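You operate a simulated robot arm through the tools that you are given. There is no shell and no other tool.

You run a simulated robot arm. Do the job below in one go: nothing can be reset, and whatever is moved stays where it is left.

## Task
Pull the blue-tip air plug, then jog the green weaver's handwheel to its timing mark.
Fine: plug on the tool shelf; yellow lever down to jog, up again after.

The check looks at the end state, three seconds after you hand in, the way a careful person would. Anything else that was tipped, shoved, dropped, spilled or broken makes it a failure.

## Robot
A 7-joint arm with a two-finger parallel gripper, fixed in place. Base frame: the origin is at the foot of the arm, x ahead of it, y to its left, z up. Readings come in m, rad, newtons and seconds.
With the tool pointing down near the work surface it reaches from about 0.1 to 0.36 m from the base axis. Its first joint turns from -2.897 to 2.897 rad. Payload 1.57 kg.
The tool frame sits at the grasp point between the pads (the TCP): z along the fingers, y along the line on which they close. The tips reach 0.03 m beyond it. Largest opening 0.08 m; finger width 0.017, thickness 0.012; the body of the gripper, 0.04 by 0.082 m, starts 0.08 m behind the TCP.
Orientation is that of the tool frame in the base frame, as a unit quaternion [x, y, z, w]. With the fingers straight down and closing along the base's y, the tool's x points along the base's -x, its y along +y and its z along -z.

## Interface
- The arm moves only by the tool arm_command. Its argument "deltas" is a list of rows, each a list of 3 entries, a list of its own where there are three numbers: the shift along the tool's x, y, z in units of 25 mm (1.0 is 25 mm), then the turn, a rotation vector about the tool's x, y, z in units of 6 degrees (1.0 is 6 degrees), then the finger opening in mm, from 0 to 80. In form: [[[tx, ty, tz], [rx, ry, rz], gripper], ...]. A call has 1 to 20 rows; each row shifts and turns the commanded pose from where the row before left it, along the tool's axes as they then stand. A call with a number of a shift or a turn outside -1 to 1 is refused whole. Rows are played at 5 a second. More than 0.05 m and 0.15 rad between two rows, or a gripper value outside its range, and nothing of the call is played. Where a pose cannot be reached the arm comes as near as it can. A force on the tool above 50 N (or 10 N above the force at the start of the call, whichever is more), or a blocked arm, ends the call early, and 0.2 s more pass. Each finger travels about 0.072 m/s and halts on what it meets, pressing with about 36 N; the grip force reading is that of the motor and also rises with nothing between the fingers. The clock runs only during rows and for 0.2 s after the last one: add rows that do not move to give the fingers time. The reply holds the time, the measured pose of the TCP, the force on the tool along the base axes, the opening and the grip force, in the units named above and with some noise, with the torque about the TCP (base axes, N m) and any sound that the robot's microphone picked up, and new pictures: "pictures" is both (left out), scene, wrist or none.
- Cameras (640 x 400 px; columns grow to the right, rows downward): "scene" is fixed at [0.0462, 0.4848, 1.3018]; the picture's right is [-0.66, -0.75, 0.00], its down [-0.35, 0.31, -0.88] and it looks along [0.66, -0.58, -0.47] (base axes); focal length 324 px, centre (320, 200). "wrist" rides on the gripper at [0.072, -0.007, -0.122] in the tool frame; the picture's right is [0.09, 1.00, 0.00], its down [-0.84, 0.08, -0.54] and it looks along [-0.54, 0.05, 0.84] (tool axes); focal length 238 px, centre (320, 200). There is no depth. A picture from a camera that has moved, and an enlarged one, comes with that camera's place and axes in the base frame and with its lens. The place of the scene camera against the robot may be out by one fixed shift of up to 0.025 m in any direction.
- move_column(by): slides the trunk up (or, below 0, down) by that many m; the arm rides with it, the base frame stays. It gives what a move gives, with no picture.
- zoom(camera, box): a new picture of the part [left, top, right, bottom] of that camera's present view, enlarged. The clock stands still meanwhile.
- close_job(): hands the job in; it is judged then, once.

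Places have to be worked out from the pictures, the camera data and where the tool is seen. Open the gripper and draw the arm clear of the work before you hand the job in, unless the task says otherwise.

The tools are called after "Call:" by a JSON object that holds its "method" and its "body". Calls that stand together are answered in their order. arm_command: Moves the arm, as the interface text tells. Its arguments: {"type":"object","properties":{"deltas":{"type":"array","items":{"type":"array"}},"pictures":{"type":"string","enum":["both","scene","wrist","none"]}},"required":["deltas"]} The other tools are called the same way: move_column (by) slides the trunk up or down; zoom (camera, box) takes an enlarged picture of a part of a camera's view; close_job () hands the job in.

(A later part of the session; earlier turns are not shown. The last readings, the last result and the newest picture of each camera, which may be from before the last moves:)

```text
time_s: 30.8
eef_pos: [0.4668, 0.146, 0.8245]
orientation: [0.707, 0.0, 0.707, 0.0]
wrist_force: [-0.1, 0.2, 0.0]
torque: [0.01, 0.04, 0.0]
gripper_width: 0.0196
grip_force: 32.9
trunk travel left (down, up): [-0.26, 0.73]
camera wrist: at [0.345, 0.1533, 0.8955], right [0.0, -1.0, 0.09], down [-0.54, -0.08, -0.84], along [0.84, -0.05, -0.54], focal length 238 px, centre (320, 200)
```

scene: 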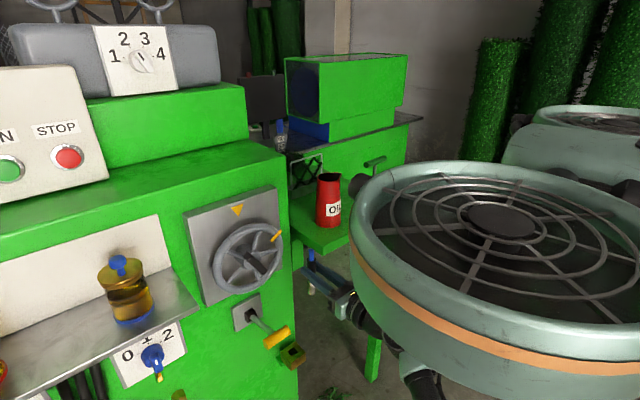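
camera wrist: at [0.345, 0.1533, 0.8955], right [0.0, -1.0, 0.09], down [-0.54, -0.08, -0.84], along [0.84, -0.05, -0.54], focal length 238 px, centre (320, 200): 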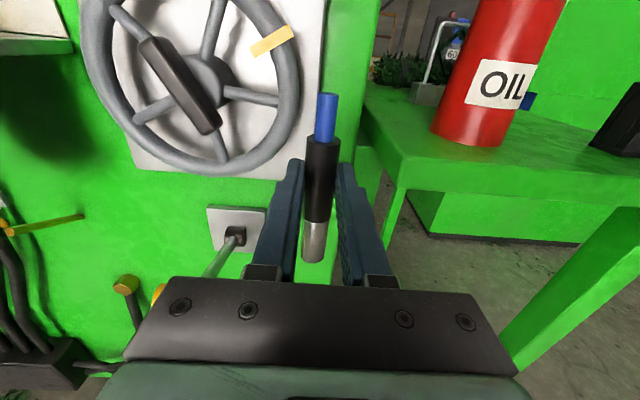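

Plug held firmly. I zoom on the shelf to pin down its top surface height and front edge before going over it.

Call:
{"method": "zoom", "body": {"camera": "wrist", "box": [340, 60, 640, 250]}}

Call:
{"method": "zoom", "body": {"camera": "wrist", "box": [80, 0, 330, 180]}}

```text
2.11 times, centred on (490, 155) of wrist
camera zoom: at [0.345, 0.1533, 0.8955], right [0.0, -1.0, 0.09], down [-0.54, -0.08, -0.84], along [0.84, -0.05, -0.54], focal length 502 px, centre (-38, 295)
```

zoom: 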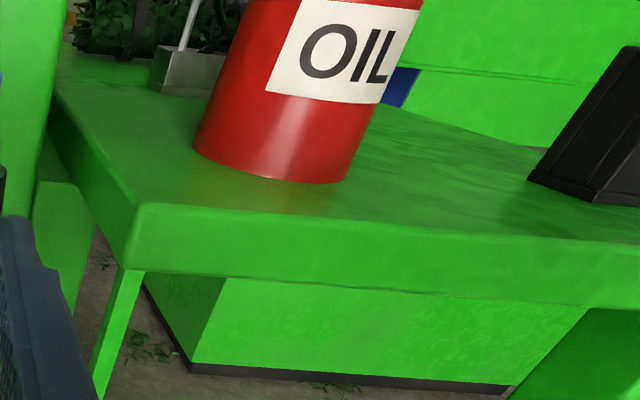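

```text
2.22 times, centred on (205, 90) of wrist
camera zoom: at [0.345, 0.1533, 0.8955], right [0.0, -1.0, 0.09], down [-0.54, -0.08, -0.84], along [0.84, -0.05, -0.54], focal length 530 px, centre (576, 444)
```

zoom: 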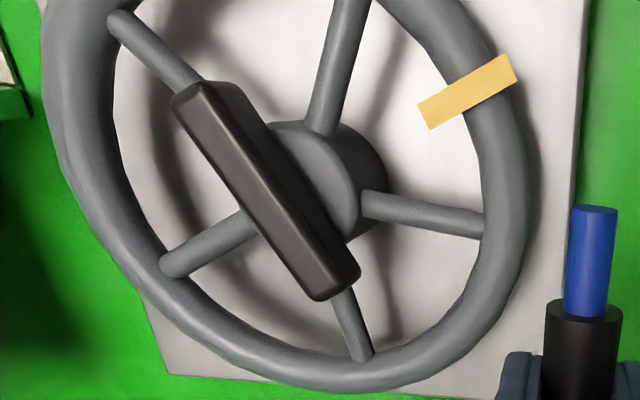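

Refined from two wrist views: shelf top at z≈0.829, front edge x≈0.52; can centre near (0.592, −0.014), r≈0.036; T-tool block starts at y≈−0.162. I'll stand the plug near (0.565, −0.107). First raise the trunk 0.13, then move sideways with a slight forward drift.

Call:
{"method": "move_column", "body": {"by": 0.13}}

Call:
{"method": "arm_command", "body": {"deltas": [[[0, 0.9, 0.1], [0, 0, 0], 8], [[0, 0.9, 0.1], [0, 0, 0], 8], [[0, 0.9, 0.1], [0, 0, 0], 8], [[0, 0.9, 0.1], [0, 0, 0], 8], [[0, 0.9, 0.1], [0, 0, 0], 8], [[0, 0.9, 0.1], [0, 0, 0], 8], [[0, 0.9, 0.1], [0, 0, 0], 8], [[0, 0.9, 0.1], [0, 0, 0], 8], [[0, 0.9, 0.1], [0, 0, 0], 8], [[0, 0.9, 0.1], [0, 0, 0], 8], [[0, 0.9, 0.1], [0, 0, 0], 8], [[0, 0.2, 0], [0, 0, 0], 8], [[0, 0, 0], [0, 0, 0], 8]], "pictures": "both"}}

Call:
{"method": "zoom", "body": {"camera": "wrist", "box": [160, 60, 480, 280]}}

```text
time_s: 32.4
eef_pos: [0.4663, 0.1461, 0.9552]
orientation: [0.707, -0.001, 0.707, 0.001]
wrist_force: [0.0, -0.6, -0.9]
torque: [0.02, -0.01, 0.0]
gripper_width: 0.0192
grip_force: 33.6
trunk travel left (down, up): [-0.39, 0.6]
```

```text
time_s: 35.2
eef_pos: [0.517, -0.0974, 0.9469]
orientation: [0.707, 0.0, 0.707, 0.001]
wrist_force: [0.6, 0.1, -1.4]
torque: [-0.01, 0.0, -0.03]
gripper_width: 0.0193
grip_force: 33.2
out of reach, approached as far as the arm can: row 2, 3, 4, 6
trunk travel left (down, up): [-0.39, 0.6]
camera wrist: at [0.3955, -0.0906, 1.018], right [0.0, -1.0, 0.09], down [-0.54, -0.08, -0.84], along [0.84, -0.05, -0.54], focal length 238 px, centre (320, 200)
```

scene: 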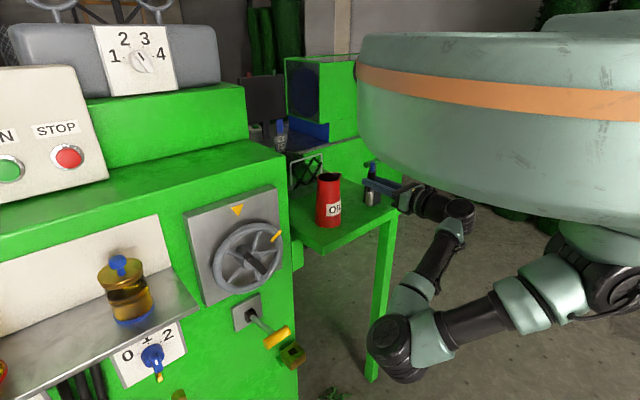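
wrist: 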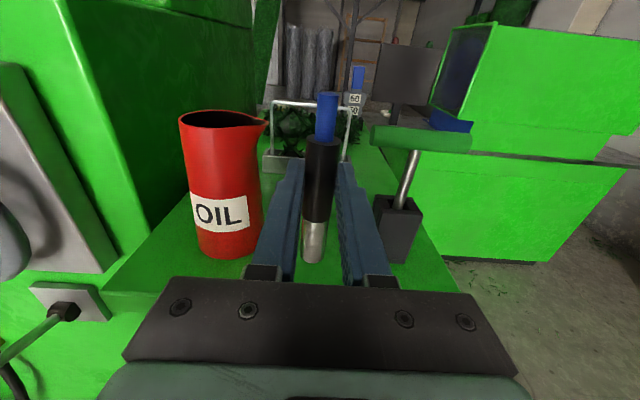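

```text
1.82 times, centred on (320, 170) of wrist
camera zoom: at [0.3955, -0.0906, 1.018], right [0.0, -1.0, 0.09], down [-0.54, -0.08, -0.84], along [0.84, -0.05, -0.54], focal length 433 px, centre (320, 254)
```

zoom: 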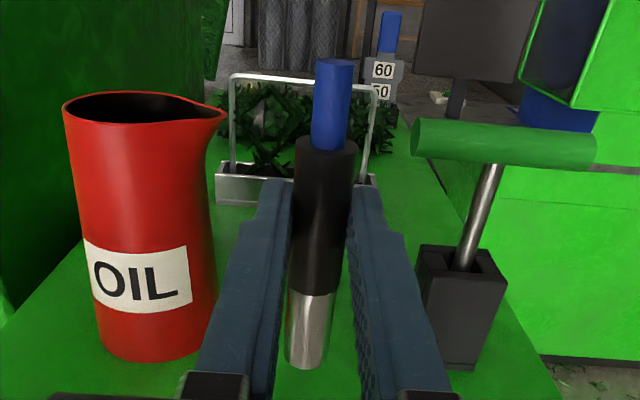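

The plug hangs at about (0.534, −0.098) with its bottom ~5 cm above the shelf, can on the left, T-tool on the right, both clear. I lower a little, centre to y≈−0.104 and go forward ~31 mm.

Call:
{"method": "arm_command", "body": {"deltas": [[[-0.44, 0.13, 0], [0, 0, 0], 8], [[-0.44, 0.13, 0], [0, 0, 0], 8], [[0, 0, 0.42], [0, 0, 0], 8], [[0, 0, 0.42], [0, 0, 0], 8], [[0, 0, 0.4], [0, 0, 0], 8], [[0, 0, 0], [0, 0, 0], 8]], "pictures": "both"}}

Call:
{"method": "zoom", "body": {"camera": "scene", "box": [290, 140, 440, 250]}}

Call:
{"method": "zoom", "body": {"camera": "wrist", "box": [160, 60, 480, 280]}}

```text
time_s: 36.6
eef_pos: [0.548, -0.1034, 0.924]
orientation: [0.706, 0.0, 0.708, 0.0]
wrist_force: [0.4, 0.3, -0.4]
torque: [-0.02, 0.04, -0.01]
gripper_width: 0.0192
grip_force: 33.1
trunk travel left (down, up): [-0.39, 0.6]
camera wrist: at [0.4267, -0.0962, 0.9953], right [0.0, -1.0, 0.09], down [-0.54, -0.08, -0.84], along [0.84, -0.05, -0.54], focal length 238 px, centre (320, 200)
```

scene: 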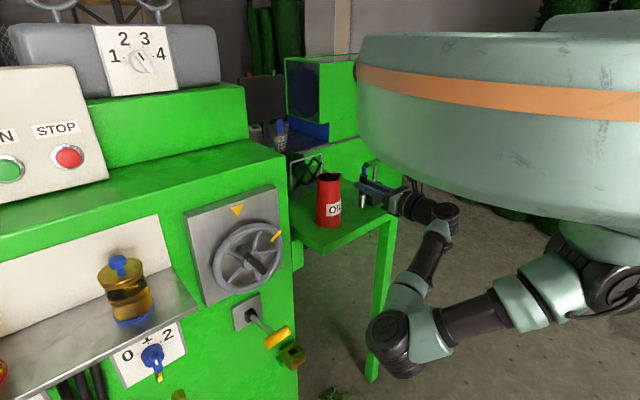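
wrist: 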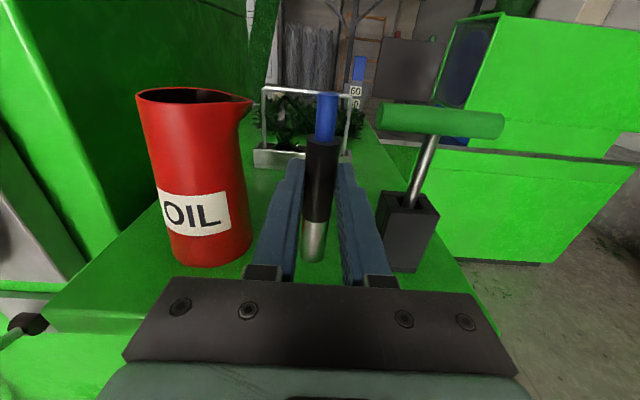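

```text
3.64 times, centred on (365, 195) of scene
camera zoom: at [0.0462, 0.4848, 1.3018], right [-0.66, -0.75, 0.0], down [-0.35, 0.31, -0.88], along [0.66, -0.58, -0.47], focal length 1176 px, centre (156, 218)
```

zoom: 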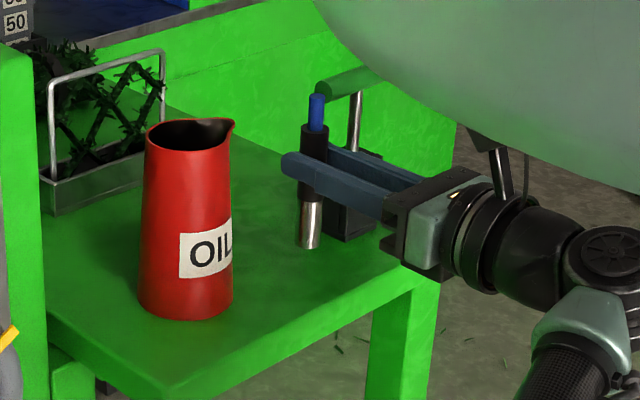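

```text
1.82 times, centred on (320, 170) of wrist
camera zoom: at [0.4267, -0.0962, 0.9953], right [0.0, -1.0, 0.09], down [-0.54, -0.08, -0.84], along [0.84, -0.05, -0.54], focal length 433 px, centre (320, 254)
```

zoom: 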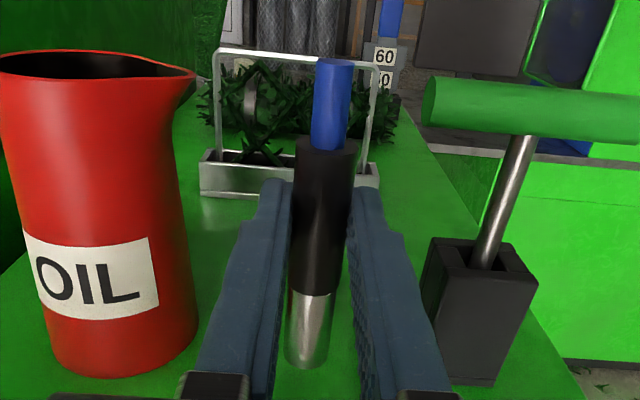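

The plug hangs vertical over a clear patch with bottom at about z≈0.853, shelf at ≈0.829. I lower it 16 mm now, then in small steps to feel the contact.

Call:
{"method": "arm_command", "body": {"deltas": [[[-0.32, 0, 0], [0, 0, 0], 8], [[-0.32, 0, 0], [0, 0, 0], 8], [[0, 0, 0], [0, 0, 0], 8]], "pictures": "scene"}}

Call:
{"method": "zoom", "body": {"camera": "scene", "box": [320, 160, 410, 230]}}

Call:
{"method": "zoom", "body": {"camera": "wrist", "box": [260, 160, 380, 290]}}

```text
time_s: 37.4
eef_pos: [0.5471, -0.1035, 0.9094]
orientation: [0.707, 0.0, 0.707, 0.0]
wrist_force: [0.6, 0.0, -0.6]
torque: [0.03, 0.04, -0.02]
gripper_width: 0.0192
grip_force: 33.2
trunk travel left (down, up): [-0.39, 0.6]
```

scene: 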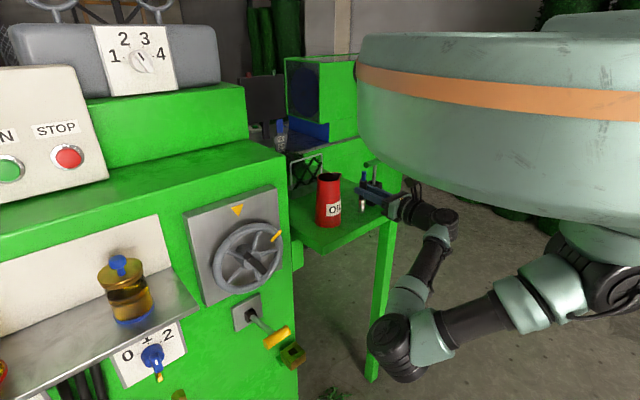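

```text
5.71 times, centred on (365, 195) of scene
camera zoom: at [0.0462, 0.4848, 1.3018], right [-0.66, -0.75, 0.0], down [-0.35, 0.31, -0.88], along [0.66, -0.58, -0.47], focal length 1848 px, centre (63, 229)
```

zoom: 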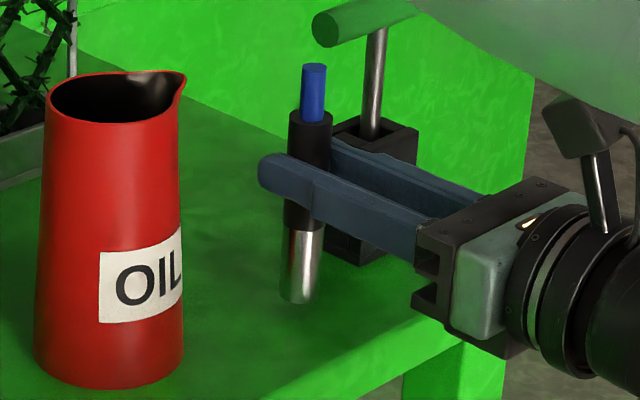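

```text
3.08 times, centred on (320, 225) of wrist
camera zoom: at [0.427, -0.0972, 0.98], right [0.0, -1.0, 0.09], down [-0.54, -0.08, -0.84], along [0.84, -0.05, -0.54], focal length 733 px, centre (320, 123)
```

zoom: 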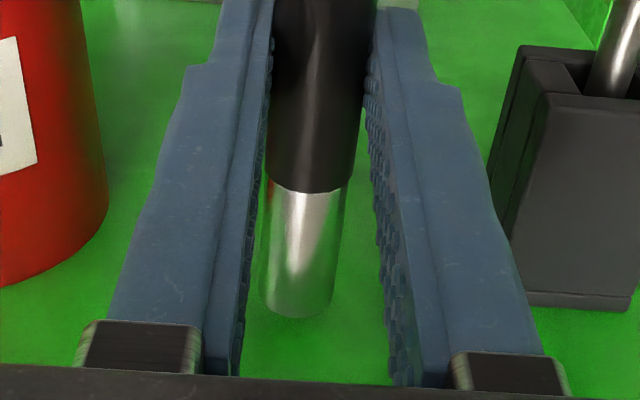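

Still free of contact (force ≈0). I lower another 6 mm in 2 mm rows and read the force.

Call:
{"method": "arm_command", "body": {"deltas": [[[-0.08, 0, 0], [0, 0, 0], 8], [[-0.08, 0, 0], [0, 0, 0], 8], [[-0.08, 0, 0], [0, 0, 0], 8]], "pictures": "wrist"}}

Call:
{"method": "zoom", "body": {"camera": "wrist", "box": [260, 160, 380, 290]}}

```text
time_s: 38.2
eef_pos: [0.5482, -0.1041, 0.9027]
orientation: [0.706, -0.001, 0.708, 0.001]
wrist_force: [-0.3, 0.1, -0.2]
torque: [0.0, 0.01, 0.01]
gripper_width: 0.0191
grip_force: 33.1
trunk travel left (down, up): [-0.39, 0.6]
camera wrist: at [0.4272, -0.0971, 0.9741], right [0.0, -1.0, 0.09], down [-0.54, -0.08, -0.84], along [0.84, -0.05, -0.54], focal length 238 px, centre (320, 200)
```

wrist: 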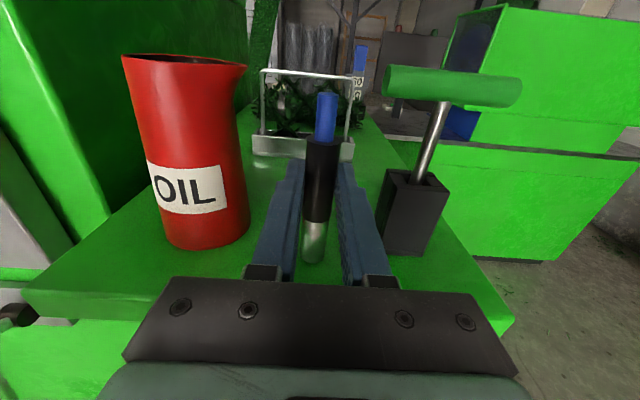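

```text
3.08 times, centred on (320, 225) of wrist
camera zoom: at [0.4272, -0.0971, 0.9741], right [0.0, -1.0, 0.09], down [-0.54, -0.08, -0.84], along [0.84, -0.05, -0.54], focal length 733 px, centre (320, 123)
```

zoom: 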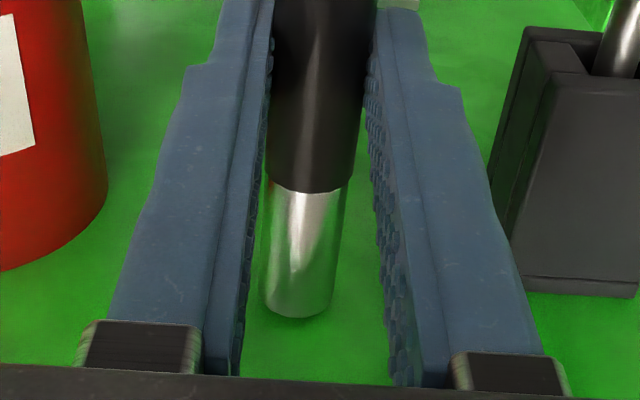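

No contact yet at TCP z=0.903. I continue down in 1.5 mm rows.

Call:
{"method": "arm_command", "body": {"deltas": [[[-0.06, 0, 0], [0, 0, 0], 8], [[-0.06, 0, 0], [0, 0, 0], 8]], "pictures": "none"}}

Call:
{"method": "arm_command", "body": {"deltas": [[[-0.06, 0, 0], [0, 0, 0], 8], [[0, 0, 0], [0, 0, 0], 8]], "pictures": "wrist"}}

Call:
{"method": "zoom", "body": {"camera": "wrist", "box": [260, 160, 380, 290]}}

```text
time_s: 38.8
eef_pos: [0.5484, -0.1041, 0.9015]
orientation: [0.708, -0.001, 0.707, 0.001]
wrist_force: [-0.1, -0.2, 0.1]
torque: [0.01, 0.02, -0.03]
gripper_width: 0.0194
grip_force: 33.9
trunk travel left (down, up): [-0.39, 0.6]
```

```text
time_s: 39.4
eef_pos: [0.549, -0.1038, 0.9]
orientation: [0.707, 0.0, 0.708, 0.0]
wrist_force: [-1.7, -0.9, 1.8]
torque: [-0.05, -0.07, -0.01]
gripper_width: 0.0193
grip_force: 33.2
trunk travel left (down, up): [-0.39, 0.6]
camera wrist: at [0.4273, -0.0969, 0.9701], right [0.0, -1.0, 0.09], down [-0.54, -0.08, -0.84], along [0.84, -0.05, -0.54], focal length 238 px, centre (320, 200)
```

wrist: 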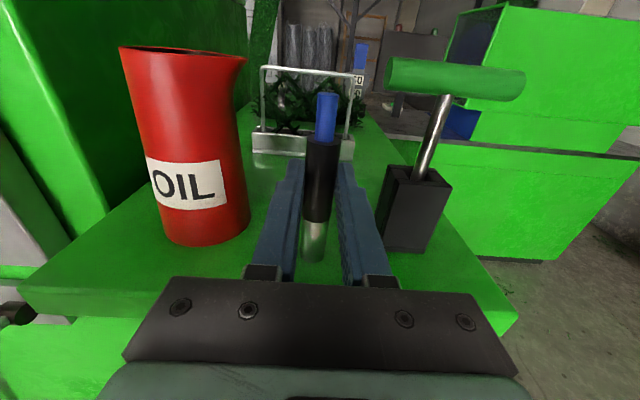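

```text
3.08 times, centred on (320, 225) of wrist
camera zoom: at [0.4273, -0.0969, 0.9701], right [0.0, -1.0, 0.09], down [-0.54, -0.08, -0.84], along [0.84, -0.05, -0.54], focal length 733 px, centre (320, 123)
```

zoom: 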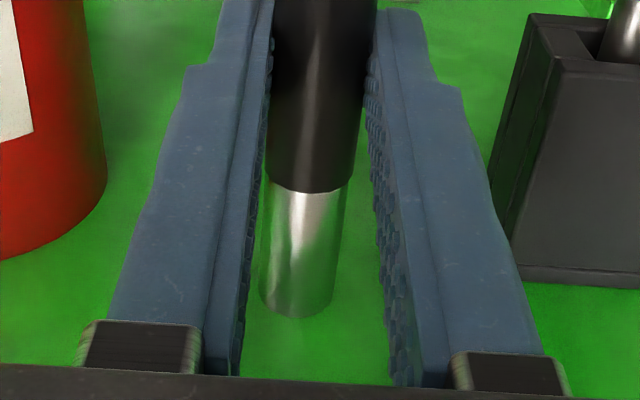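

Force z rose to ~+1.8 N, possibly first contact. One more 1 mm step to confirm.

Call:
{"method": "arm_command", "body": {"deltas": [[[-0.04, 0, 0], [0, 0, 0], 8], [[0, 0, 0], [0, 0, 0], 8]], "pictures": "none"}}

Call:
{"method": "arm_command", "body": {"deltas": [[[0, 0, 0], [0, 0, 0], 8]], "pictures": "scene"}}

Call:
{"method": "zoom", "body": {"camera": "scene", "box": [320, 160, 410, 230]}}

```text
time_s: 40.0
eef_pos: [0.548, -0.1054, 0.8987]
orientation: [0.705, 0.0, 0.709, 0.0]
wrist_force: [1.5, -1.4, 8.0]
torque: [-0.06, -0.23, 0.02]
gripper_width: 0.0193
grip_force: 33.9
trunk travel left (down, up): [-0.39, 0.6]
```

```text
time_s: 40.4
eef_pos: [0.5485, -0.1042, 0.8988]
orientation: [0.706, -0.001, 0.708, 0.001]
wrist_force: [3.1, -2.1, 9.8]
torque: [-0.05, -0.32, -0.01]
gripper_width: 0.0191
grip_force: 32.6
trunk travel left (down, up): [-0.39, 0.6]
```

scene: 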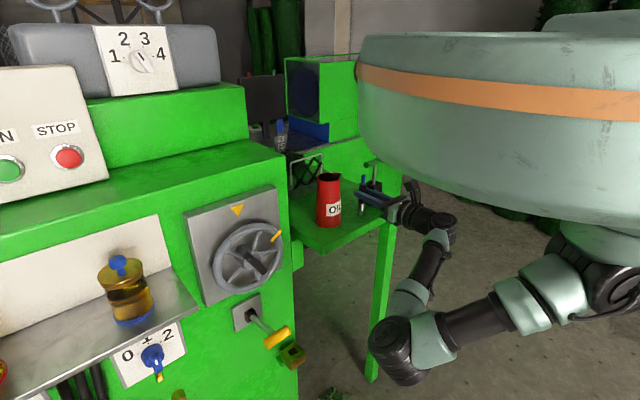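

```text
5.71 times, centred on (365, 195) of scene
camera zoom: at [0.0462, 0.4848, 1.3018], right [-0.66, -0.75, 0.0], down [-0.35, 0.31, -0.88], along [0.66, -0.58, -0.47], focal length 1848 px, centre (63, 229)
```

zoom: 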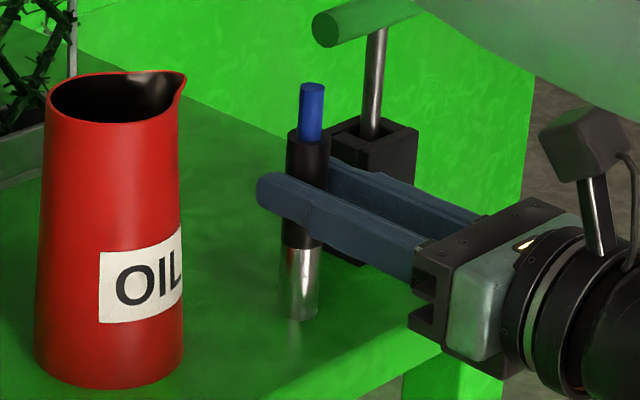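

Contact confirmed (~10 N upward) with the plug upright. I relieve most of the preload by rising 0.8 mm, then open the fingers gently.

Call:
{"method": "arm_command", "body": {"deltas": [[[0.032, 0, 0], [0, 0, 0], 8], [[0, 0, 0], [0, 0, 0], 8]], "pictures": "none"}}

Call:
{"method": "arm_command", "body": {"deltas": [[[0, 0, 0], [0, 0, 0], 20], [[0, 0, 0], [0, 0, 0], 22], [[0, 0, 0], [0, 0, 0], 25], [[0, 0, 0], [0, 0, 0], 30], [[0, 0, 0], [0, 0, 0], 36], [[0, 0, 0], [0, 0, 0], 42], [[0, 0, 0], [0, 0, 0], 42]], "pictures": "both"}}

Call:
{"method": "zoom", "body": {"camera": "scene", "box": [320, 160, 410, 230]}}

```text
time_s: 41.0
eef_pos: [0.5491, -0.1041, 0.8989]
orientation: [0.707, 0.0, 0.707, 0.0]
wrist_force: [3.0, -1.2, 8.6]
torque: [-0.1, -0.37, -0.03]
gripper_width: 0.0193
grip_force: 33.1
trunk travel left (down, up): [-0.39, 0.6]
```

```text
time_s: 42.6
eef_pos: [0.5478, -0.1046, 0.8981]
orientation: [0.707, 0.0, 0.707, 0.0]
wrist_force: [-0.3, 0.5, 0.5]
torque: [0.01, -0.03, 0.01]
gripper_width: 0.042
grip_force: 0.0
trunk travel left (down, up): [-0.39, 0.6]
camera wrist: at [0.4269, -0.0966, 0.9695], right [0.0, -1.0, 0.09], down [-0.54, -0.08, -0.84], along [0.84, -0.05, -0.54], focal length 238 px, centre (320, 200)
```

scene: 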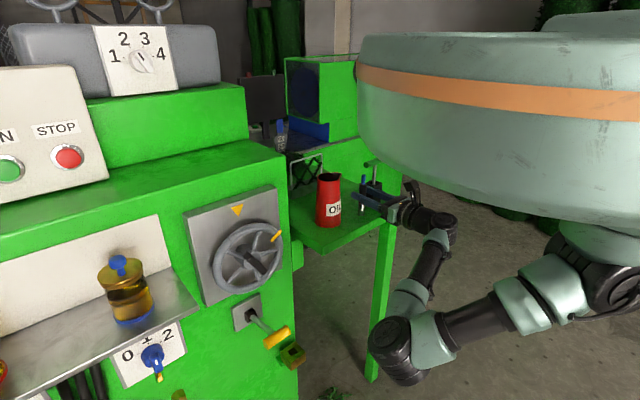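
wrist: 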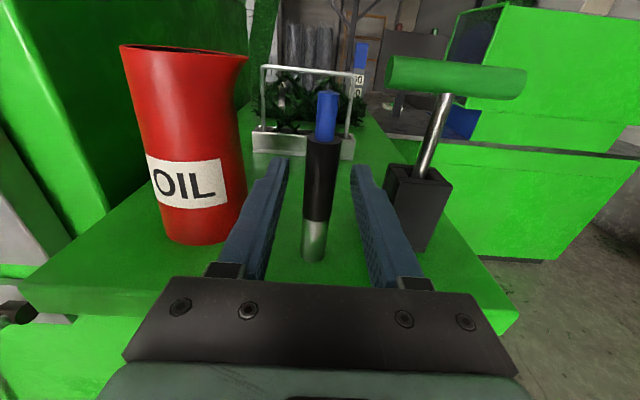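

```text
5.71 times, centred on (365, 195) of scene
camera zoom: at [0.0462, 0.4848, 1.3018], right [-0.66, -0.75, 0.0], down [-0.35, 0.31, -0.88], along [0.66, -0.58, -0.47], focal length 1848 px, centre (63, 229)
```

zoom: 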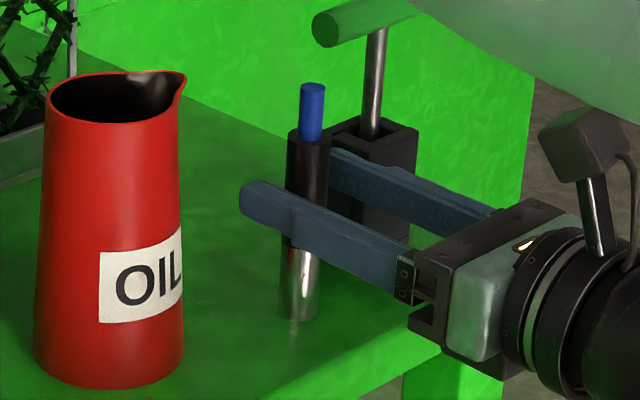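

The plug stands upright on its own. I withdraw straight back along the fingers about 40 mm, keeping the opening unchanged.

Call:
{"method": "arm_command", "body": {"deltas": [[[0, 0, -0.4], [0, 0, 0], 42], [[0, 0, -0.4], [0, 0, 0], 42], [[0, 0, -0.4], [0, 0, 0], 42], [[0, 0, -0.4], [0, 0, 0], 42], [[0, 0, 0], [0, 0, 0], 42]], "pictures": "wrist"}}

```text
time_s: 43.8
eef_pos: [0.5078, -0.1046, 0.8984]
orientation: [0.707, 0.0, 0.707, 0.0]
wrist_force: [0.0, 0.9, -0.2]
torque: [0.0, 0.0, -0.01]
gripper_width: 0.042
grip_force: 0.0
trunk travel left (down, up): [-0.39, 0.6]
camera wrist: at [0.3864, -0.097, 0.9696], right [0.0, -1.0, 0.09], down [-0.54, -0.08, -0.84], along [0.84, -0.05, -0.54], focal length 238 px, centre (320, 200)
```

wrist: 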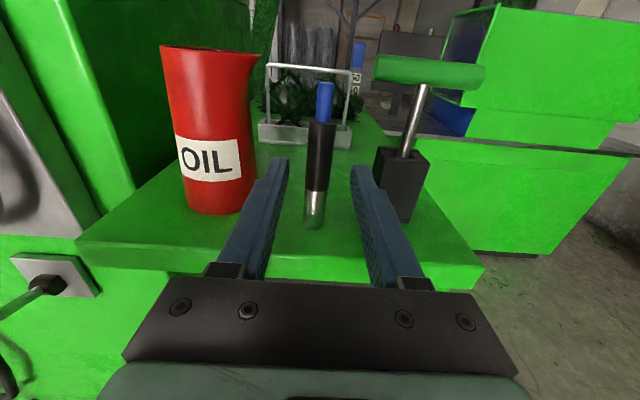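

The plug stays upright and the fingers are clear of it. I raise the trunk so the hand passes above everything, then travel left in front of the machine.

Call:
{"method": "move_column", "body": {"by": 0.17}}

Call:
{"method": "arm_command", "body": {"deltas": [[[0, -0.8, 0], [0, 0, 0], 42], [[0, -0.9, 0], [0, 0, 0], 42], [[0, -0.9, 0], [0, 0, 0], 42], [[0, -0.9, 0], [0, 0, 0], 42], [[0, -0.9, 0], [0, 0, 0], 42], [[0, -0.9, 0], [0, 0, 0], 42], [[0, -0.9, 0], [0, 0, 0], 42], [[0, -0.9, 0], [0, 0, 0], 42], [[0, 0, 0], [0, 0, 0], 42]], "pictures": "both"}}

```text
time_s: 45.7
eef_pos: [0.5076, -0.1041, 1.0689]
orientation: [0.707, 0.0, 0.707, 0.0]
wrist_force: [0.5, 0.4, -0.5]
torque: [0.01, 0.01, 0.01]
gripper_width: 0.0419
grip_force: 0.0
trunk travel left (down, up): [-0.56, 0.43]
```

```text
time_s: 47.7
eef_pos: [0.5077, 0.0729, 1.067]
orientation: [0.706, 0.0, 0.708, 0.0]
wrist_force: [-0.9, 0.4, 0.3]
torque: [-0.01, 0.03, 0.0]
gripper_width: 0.0418
grip_force: 0.0
trunk travel left (down, up): [-0.56, 0.43]
camera wrist: at [0.3864, 0.0804, 1.1388], right [0.0, -1.0, 0.09], down [-0.54, -0.08, -0.84], along [0.84, -0.05, -0.54], focal length 238 px, centre (320, 200)
```

scene: 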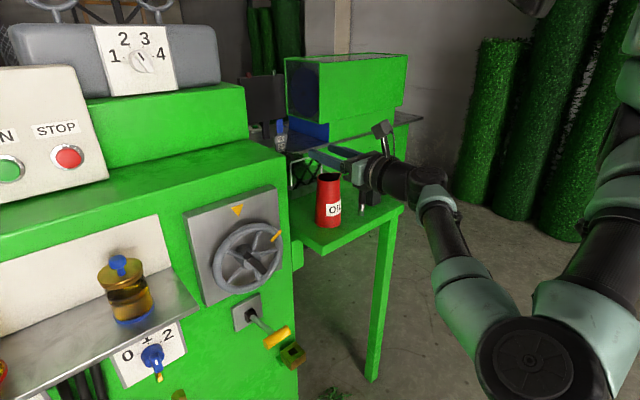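
wrist: 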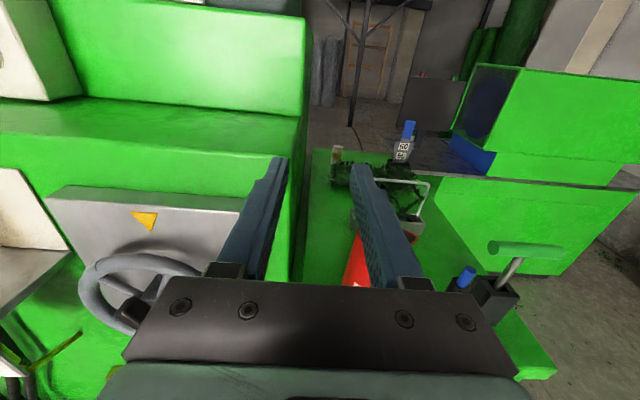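

All clear. I continue left to y≈0.25 while easing back to x≈0.45, still above the wheel.

Call:
{"method": "arm_command", "body": {"deltas": [[[0, -0.9, 0], [0, 0, 0], 42], [[0, -0.9, -0.2], [0, 0, 0], 42], [[0, -0.9, -0.4], [0, 0, 0], 42], [[0, -0.9, -0.4], [0, 0, 0], 20], [[0, -0.9, -0.4], [0, 0, 0], 4], [[0, -0.9, -0.4], [0, 0, 0], 4], [[0, -0.9, -0.4], [0, 0, 0], 4], [[0, -0.8, -0.4], [0, 0, 0], 4], [[0, 0, 0], [0, 0, 0], 4]], "pictures": "both"}}

```text
time_s: 49.7
eef_pos: [0.4441, 0.2509, 1.0701]
orientation: [0.706, 0.0, 0.708, -0.001]
wrist_force: [0.1, 0.1, 0.3]
torque: [-0.02, -0.01, -0.03]
gripper_width: 0.004
grip_force: 0.0
trunk travel left (down, up): [-0.56, 0.43]
camera wrist: at [0.3226, 0.2576, 1.1408], right [0.0, -1.0, 0.09], down [-0.54, -0.08, -0.84], along [0.84, -0.05, -0.54], focal length 238 px, centre (320, 200)
```

scene: 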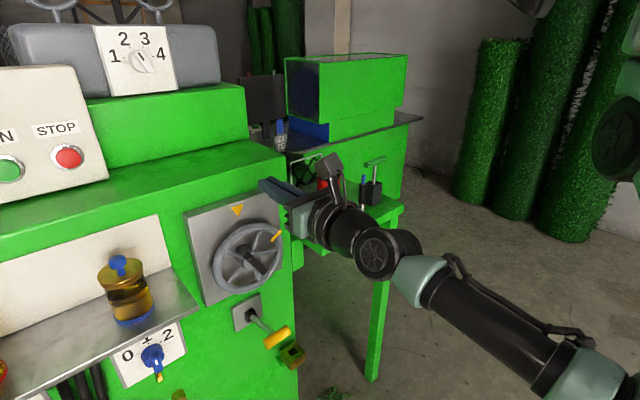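
wrist: 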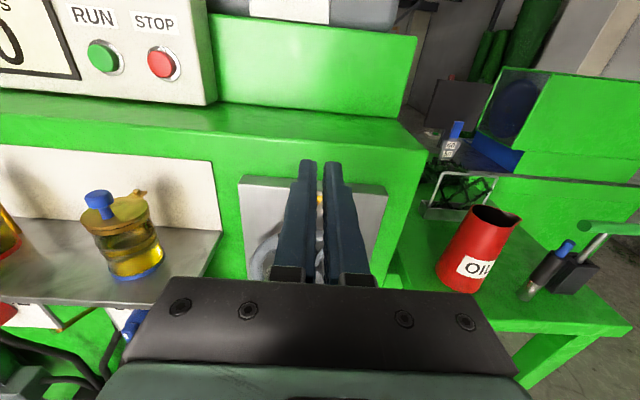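

Centred in front of the wheel at y≈0.25 with fingers closed. I lower the trunk to bring the hand to z≈0.77, between wheel bottom and lever handle, well in front of the wheel.

Call:
{"method": "move_column", "body": {"by": -0.29}}

Call:
{"method": "arm_command", "body": {"deltas": [[[0, 0, 0], [0, 0, 0], 4]], "pictures": "both"}}

Call:
{"method": "zoom", "body": {"camera": "wrist", "box": [200, 100, 460, 290]}}

Call:
{"method": "zoom", "body": {"camera": "scene", "box": [200, 220, 360, 360]}}

```text
time_s: 52.6
eef_pos: [0.4438, 0.2505, 0.78]
orientation: [0.707, 0.0, 0.708, 0.0]
wrist_force: [-0.4, 1.1, 0.4]
torque: [0.0, 0.02, 0.02]
gripper_width: 0.0038
grip_force: 0.0
trunk travel left (down, up): [-0.27, 0.72]
```

```text
time_s: 53.0
eef_pos: [0.4441, 0.2502, 0.7796]
orientation: [0.707, -0.001, 0.707, 0.0]
wrist_force: [0.0, 0.0, -0.9]
torque: [0.01, -0.04, -0.01]
gripper_width: 0.0039
grip_force: 0.0
trunk travel left (down, up): [-0.27, 0.72]
camera wrist: at [0.3228, 0.2573, 0.8506], right [0.0, -1.0, 0.09], down [-0.54, -0.08, -0.84], along [0.84, -0.05, -0.54], focal length 238 px, centre (320, 200)
```

scene: 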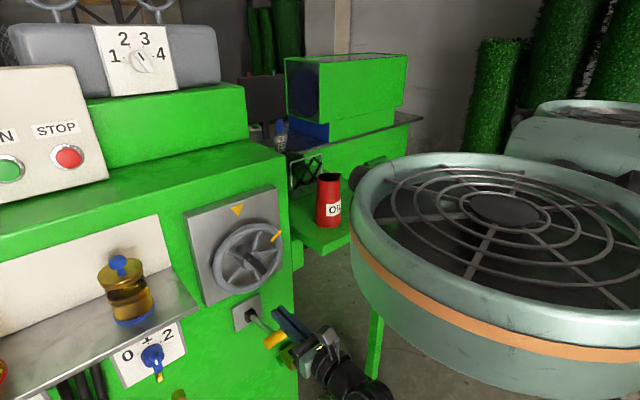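
wrist: 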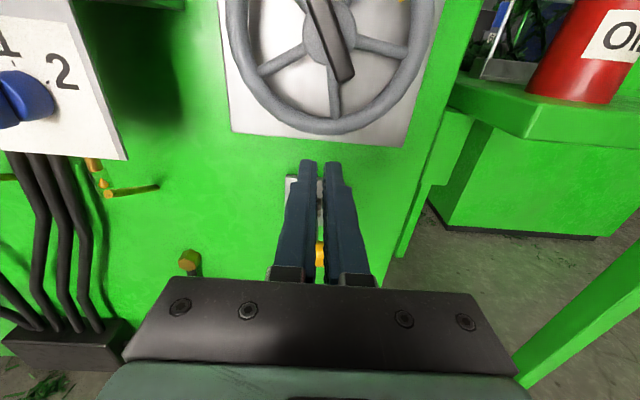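

```text
2.11 times, centred on (330, 195) of wrist
camera zoom: at [0.3228, 0.2573, 0.8506], right [0.0, -1.0, 0.09], down [-0.54, -0.08, -0.84], along [0.84, -0.05, -0.54], focal length 502 px, centre (299, 210)
```

zoom: 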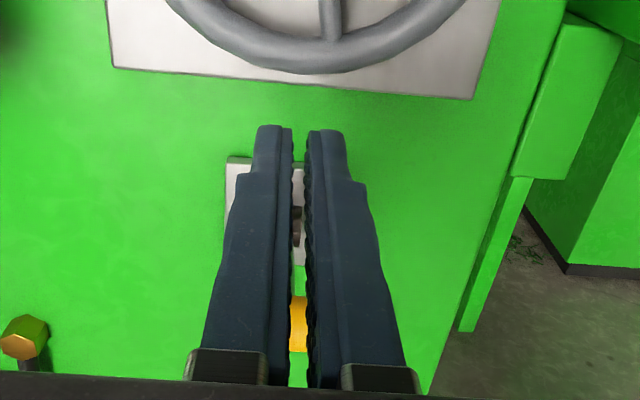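

```text
2.86 times, centred on (280, 290) of scene
camera zoom: at [0.0462, 0.4848, 1.3018], right [-0.66, -0.75, 0.0], down [-0.35, 0.31, -0.88], along [0.66, -0.58, -0.47], focal length 924 px, centre (434, -57)
```

zoom: 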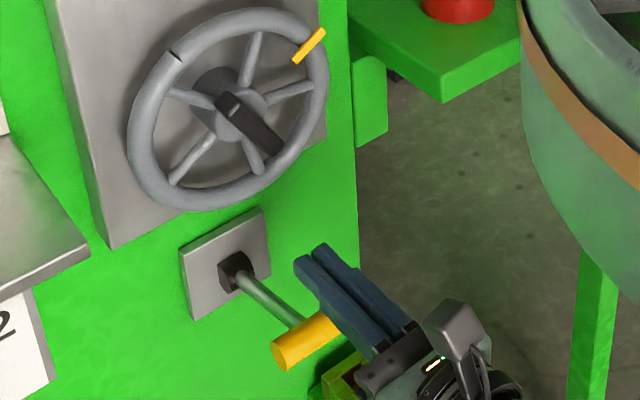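

The handle sits under the closed fingers, centre about (0.478, 0.252, 0.693), radius ~11 mm. I move over it (forward 30 mm) and down to just above contact.

Call:
{"method": "arm_command", "body": {"deltas": [[[-0.4, 0, 0.4], [0, 0, 0], 0], [[-0.6, 0, 0.4], [0, 0, 0], 0], [[-0.6, 0, 0.4], [0, 0, 0], 0], [[-0.6, 0, 0], [0, 0, 0], 0], [[0, 0, 0], [0, 0, 0], 0]], "pictures": "both"}}

Call:
{"method": "zoom", "body": {"camera": "scene", "box": [220, 280, 340, 380]}}

```text
time_s: 54.2
eef_pos: [0.474, 0.2506, 0.7232]
orientation: [0.707, -0.001, 0.707, 0.001]
wrist_force: [-0.5, -0.8, 0.5]
torque: [-0.03, -0.02, -0.01]
gripper_width: 0.0
grip_force: 21.2
trunk travel left (down, up): [-0.27, 0.72]
camera wrist: at [0.3531, 0.2582, 0.7945], right [0.0, -1.0, 0.09], down [-0.54, -0.08, -0.84], along [0.84, -0.05, -0.54], focal length 238 px, centre (320, 200)
```

scene: 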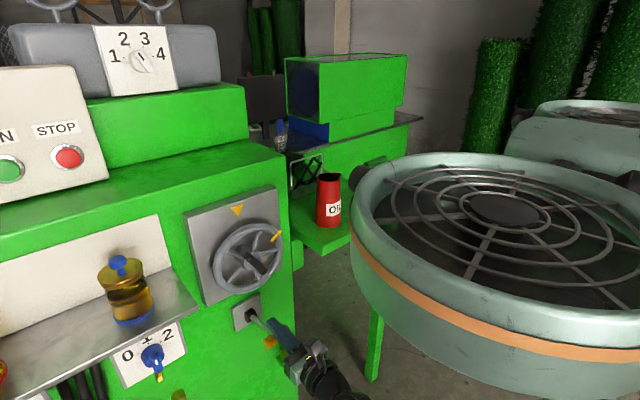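
wrist: 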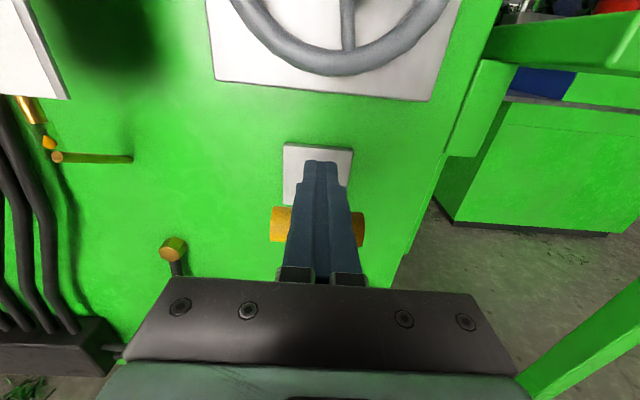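

```text
4.00 times, centred on (280, 330) of scene
camera zoom: at [0.0462, 0.4848, 1.3018], right [-0.66, -0.75, 0.0], down [-0.35, 0.31, -0.88], along [0.66, -0.58, -0.47], focal length 1294 px, centre (480, -320)
```

zoom: 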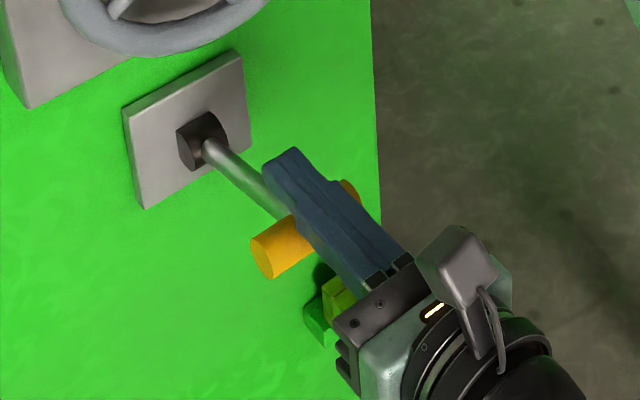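

Fingers are directly above the handle's middle. I push down slowly with 5 mm rows and watch force and sound.

Call:
{"method": "arm_command", "body": {"deltas": [[[-0.2, 0, 0], [0, 0, 0], 0], [[-0.2, 0, 0], [0, 0, 0], 0], [[-0.2, 0, 0], [0, 0, 0], 0], [[-0.2, 0, 0], [0, 0, 0], 0], [[-0.2, 0, 0], [0, 0, 0], 0], [[-0.2, 0, 0], [0, 0, 0], 0]], "pictures": "both"}}

Call:
{"method": "zoom", "body": {"camera": "scene", "box": [220, 280, 340, 380]}}

```text
time_s: 55.6
eef_pos: [0.4748, 0.2496, 0.6943]
orientation: [0.707, 0.0, 0.708, 0.0]
wrist_force: [-0.5, 1.1, 2.0]
torque: [0.02, 0.03, 0.06]
gripper_width: 0.0
grip_force: 21.9
trunk travel left (down, up): [-0.27, 0.72]
camera wrist: at [0.3529, 0.257, 0.7653], right [0.0, -1.0, 0.09], down [-0.54, -0.08, -0.84], along [0.84, -0.05, -0.54], focal length 238 px, centre (320, 200)
```

scene: 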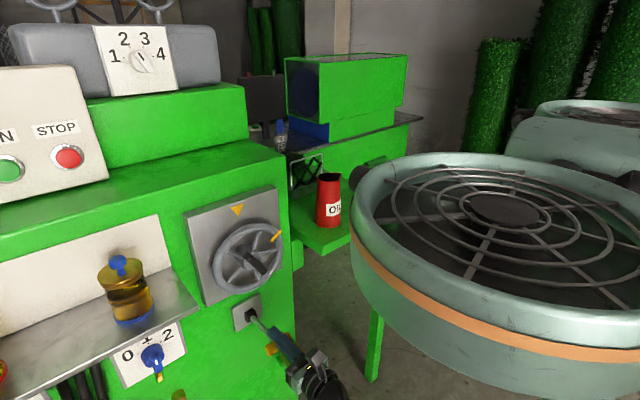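
wrist: 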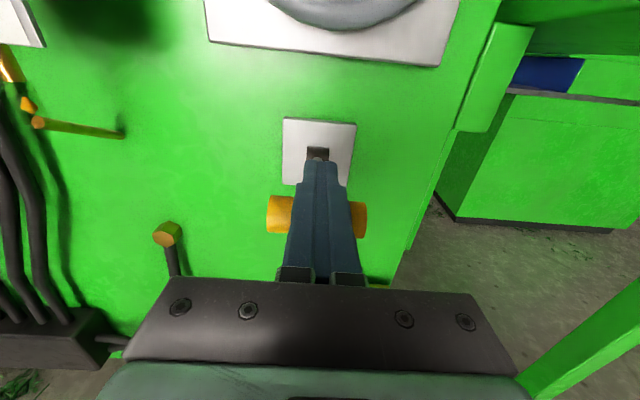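

```text
4.00 times, centred on (280, 330) of scene
camera zoom: at [0.0462, 0.4848, 1.3018], right [-0.66, -0.75, 0.0], down [-0.35, 0.31, -0.88], along [0.66, -0.58, -0.47], focal length 1294 px, centre (480, -320)
```

zoom: 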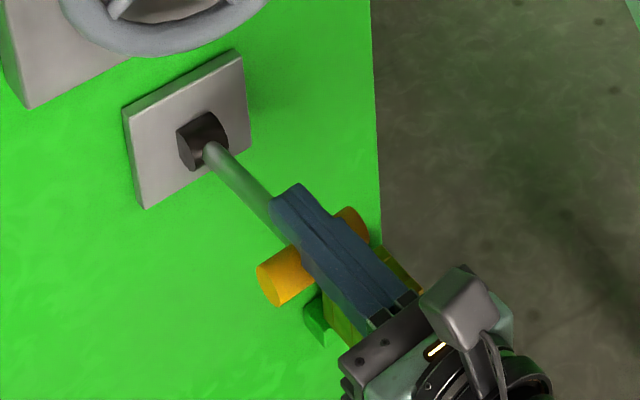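

The lever follows with only ~2 N. I keep pushing it down in 5 mm rows.

Call:
{"method": "arm_command", "body": {"deltas": [[[-0.2, 0, 0], [0, 0, 0], 0], [[-0.2, 0, 0], [0, 0, 0], 0], [[-0.2, 0, 0], [0, 0, 0], 0], [[-0.2, 0, 0], [0, 0, 0], 0], [[-0.2, 0, 0], [0, 0, 0], 0], [[-0.2, 0, 0], [0, 0, 0], 0]], "pictures": "both"}}

Call:
{"method": "zoom", "body": {"camera": "scene", "box": [220, 280, 340, 380]}}

```text
time_s: 57.0
eef_pos: [0.4739, 0.2491, 0.6643]
orientation: [0.707, 0.0, 0.707, 0.0]
wrist_force: [0.7, 1.0, 0.1]
torque: [-0.04, 0.01, 0.01]
gripper_width: 0.0
grip_force: 21.9
trunk travel left (down, up): [-0.27, 0.72]
camera wrist: at [0.3525, 0.2559, 0.7358], right [0.0, -1.0, 0.09], down [-0.54, -0.08, -0.84], along [0.84, -0.05, -0.54], focal length 238 px, centre (320, 200)
```

scene: 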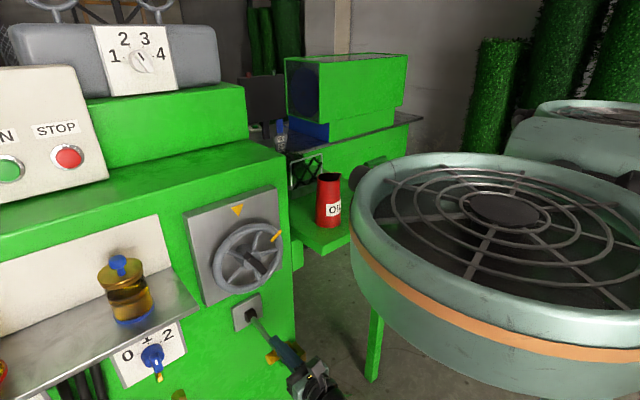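
wrist: 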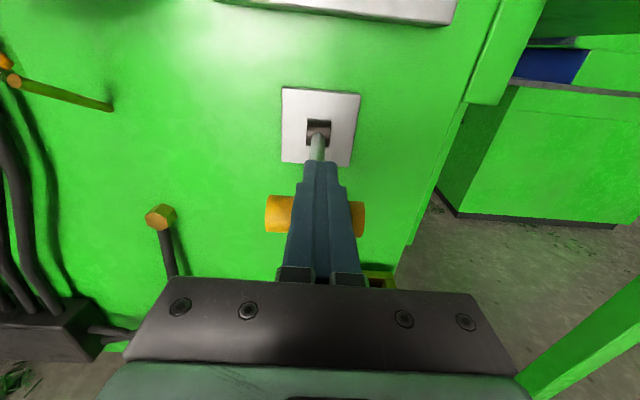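

```text
4.00 times, centred on (280, 330) of scene
camera zoom: at [0.0462, 0.4848, 1.3018], right [-0.66, -0.75, 0.0], down [-0.35, 0.31, -0.88], along [0.66, -0.58, -0.47], focal length 1294 px, centre (480, -320)
```

zoom: 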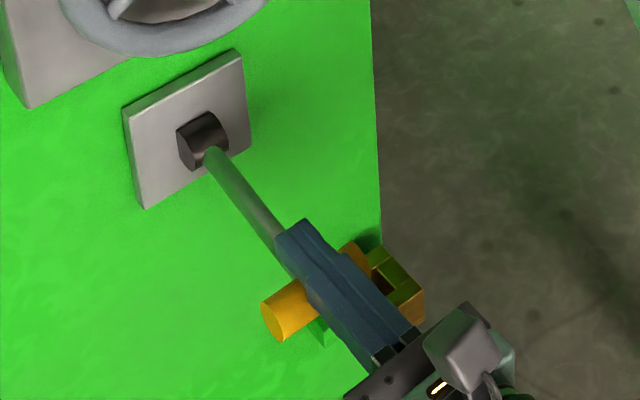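

The lever passes horizontal smoothly. I continue down with a slight forward drift to follow its arc.

Call:
{"method": "arm_command", "body": {"deltas": [[[-0.2, 0, 0.03], [0, 0, 0], 0], [[-0.2, 0, 0.04], [0, 0, 0], 0], [[-0.2, 0, 0.05], [0, 0, 0], 0], [[-0.2, 0, 0.06], [0, 0, 0], 0], [[-0.2, 0, 0.08], [0, 0, 0], 0], [[-0.2, 0, 0.08], [0, 0, 0], 0]], "pictures": "both"}}

Call:
{"method": "zoom", "body": {"camera": "scene", "box": [220, 280, 340, 380]}}

```text
time_s: 58.4
eef_pos: [0.4829, 0.2499, 0.6356]
orientation: [0.706, -0.002, 0.708, 0.001]
wrist_force: [-0.2, 0.5, 0.0]
torque: [0.03, -0.01, -0.04]
gripper_width: 0.0003
grip_force: 21.5
trunk travel left (down, up): [-0.27, 0.72]
camera wrist: at [0.3616, 0.2574, 0.7065], right [0.0, -1.0, 0.09], down [-0.54, -0.08, -0.84], along [0.84, -0.05, -0.54], focal length 238 px, centre (320, 200)
```

scene: 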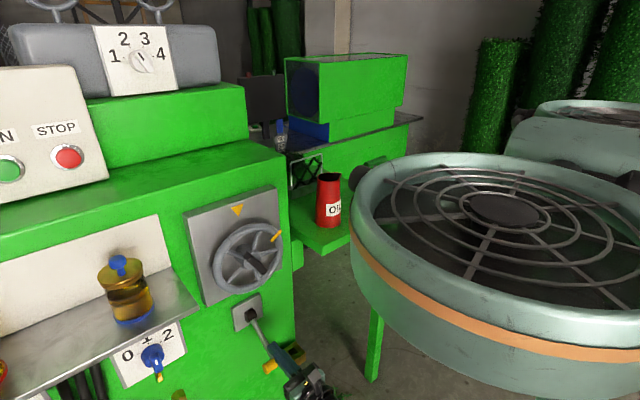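
wrist: 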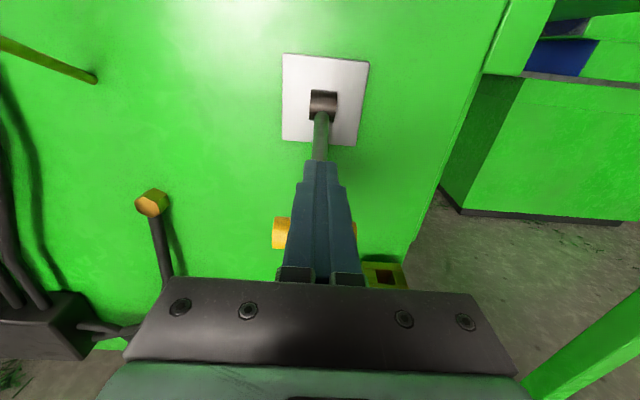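

```text
4.00 times, centred on (280, 330) of scene
camera zoom: at [0.0462, 0.4848, 1.3018], right [-0.66, -0.75, 0.0], down [-0.35, 0.31, -0.88], along [0.66, -0.58, -0.47], focal length 1294 px, centre (480, -320)
```

zoom: 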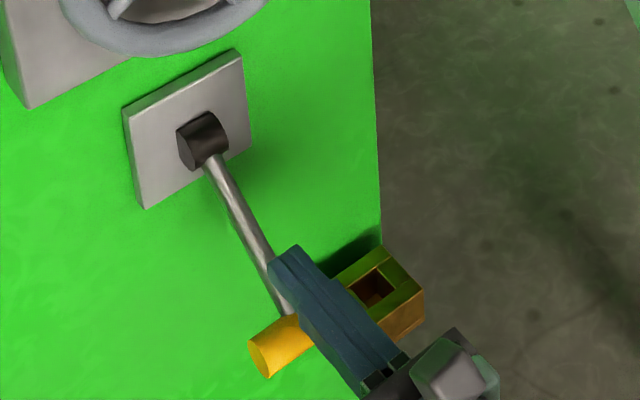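

The lever appears to have dropped ahead of the fingers (force 0). I continue down to check whether it is resting at its lower stop.

Call:
{"method": "arm_command", "body": {"deltas": [[[-0.2, 0, 0.08], [0, 0, 0], 0], [[-0.2, 0, 0.08], [0, 0, 0], 0], [[-0.2, 0, 0.1], [0, 0, 0], 0], [[-0.2, 0, 0.1], [0, 0, 0], 0]], "pictures": "both"}}

Call:
{"method": "zoom", "body": {"camera": "scene", "box": [220, 280, 340, 380]}}

```text
time_s: 59.4
eef_pos: [0.4899, 0.2505, 0.6218]
orientation: [0.703, -0.001, 0.711, 0.0]
wrist_force: [-31.6, -4.9, 23.8]
torque: [0.06, -0.48, -0.25]
gripper_width: 0.0
grip_force: 21.3
trunk travel left (down, up): [-0.27, 0.72]
camera wrist: at [0.3687, 0.2579, 0.6906], right [0.0, -1.0, 0.09], down [-0.53, -0.07, -0.84], along [0.85, -0.05, -0.53], focal length 238 px, centre (320, 200)
```

scene: 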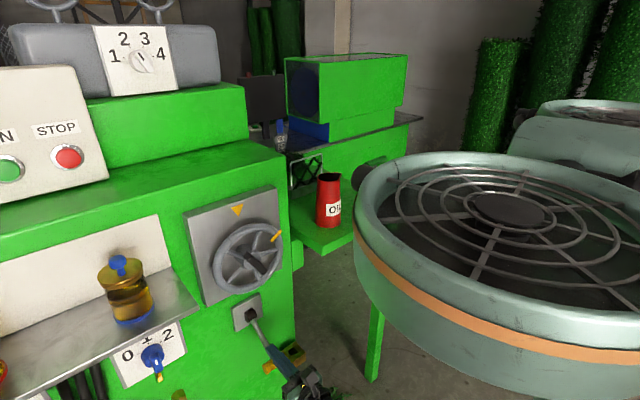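
wrist: 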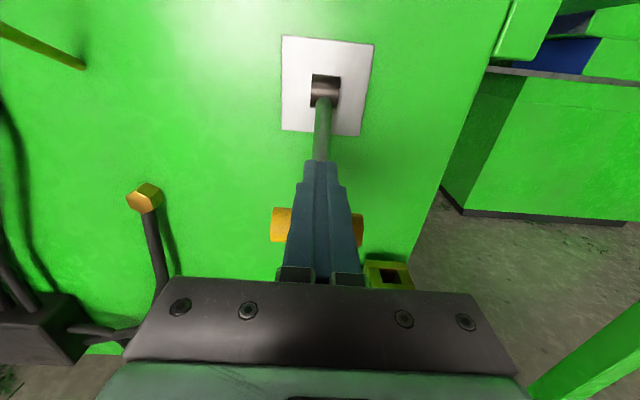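

```text
4.00 times, centred on (280, 330) of scene
camera zoom: at [0.0462, 0.4848, 1.3018], right [-0.66, -0.75, 0.0], down [-0.35, 0.31, -0.88], along [0.66, -0.58, -0.47], focal length 1294 px, centre (480, -320)
```

zoom: 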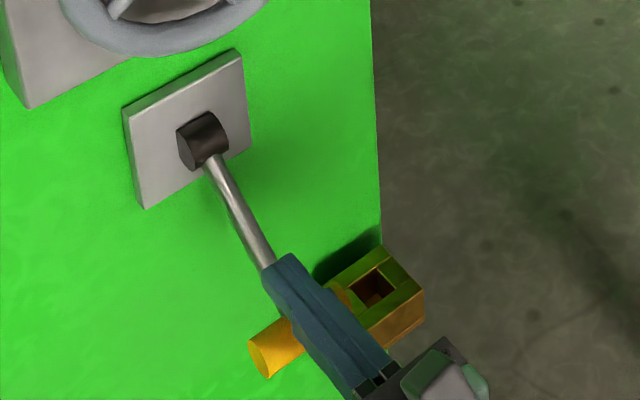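

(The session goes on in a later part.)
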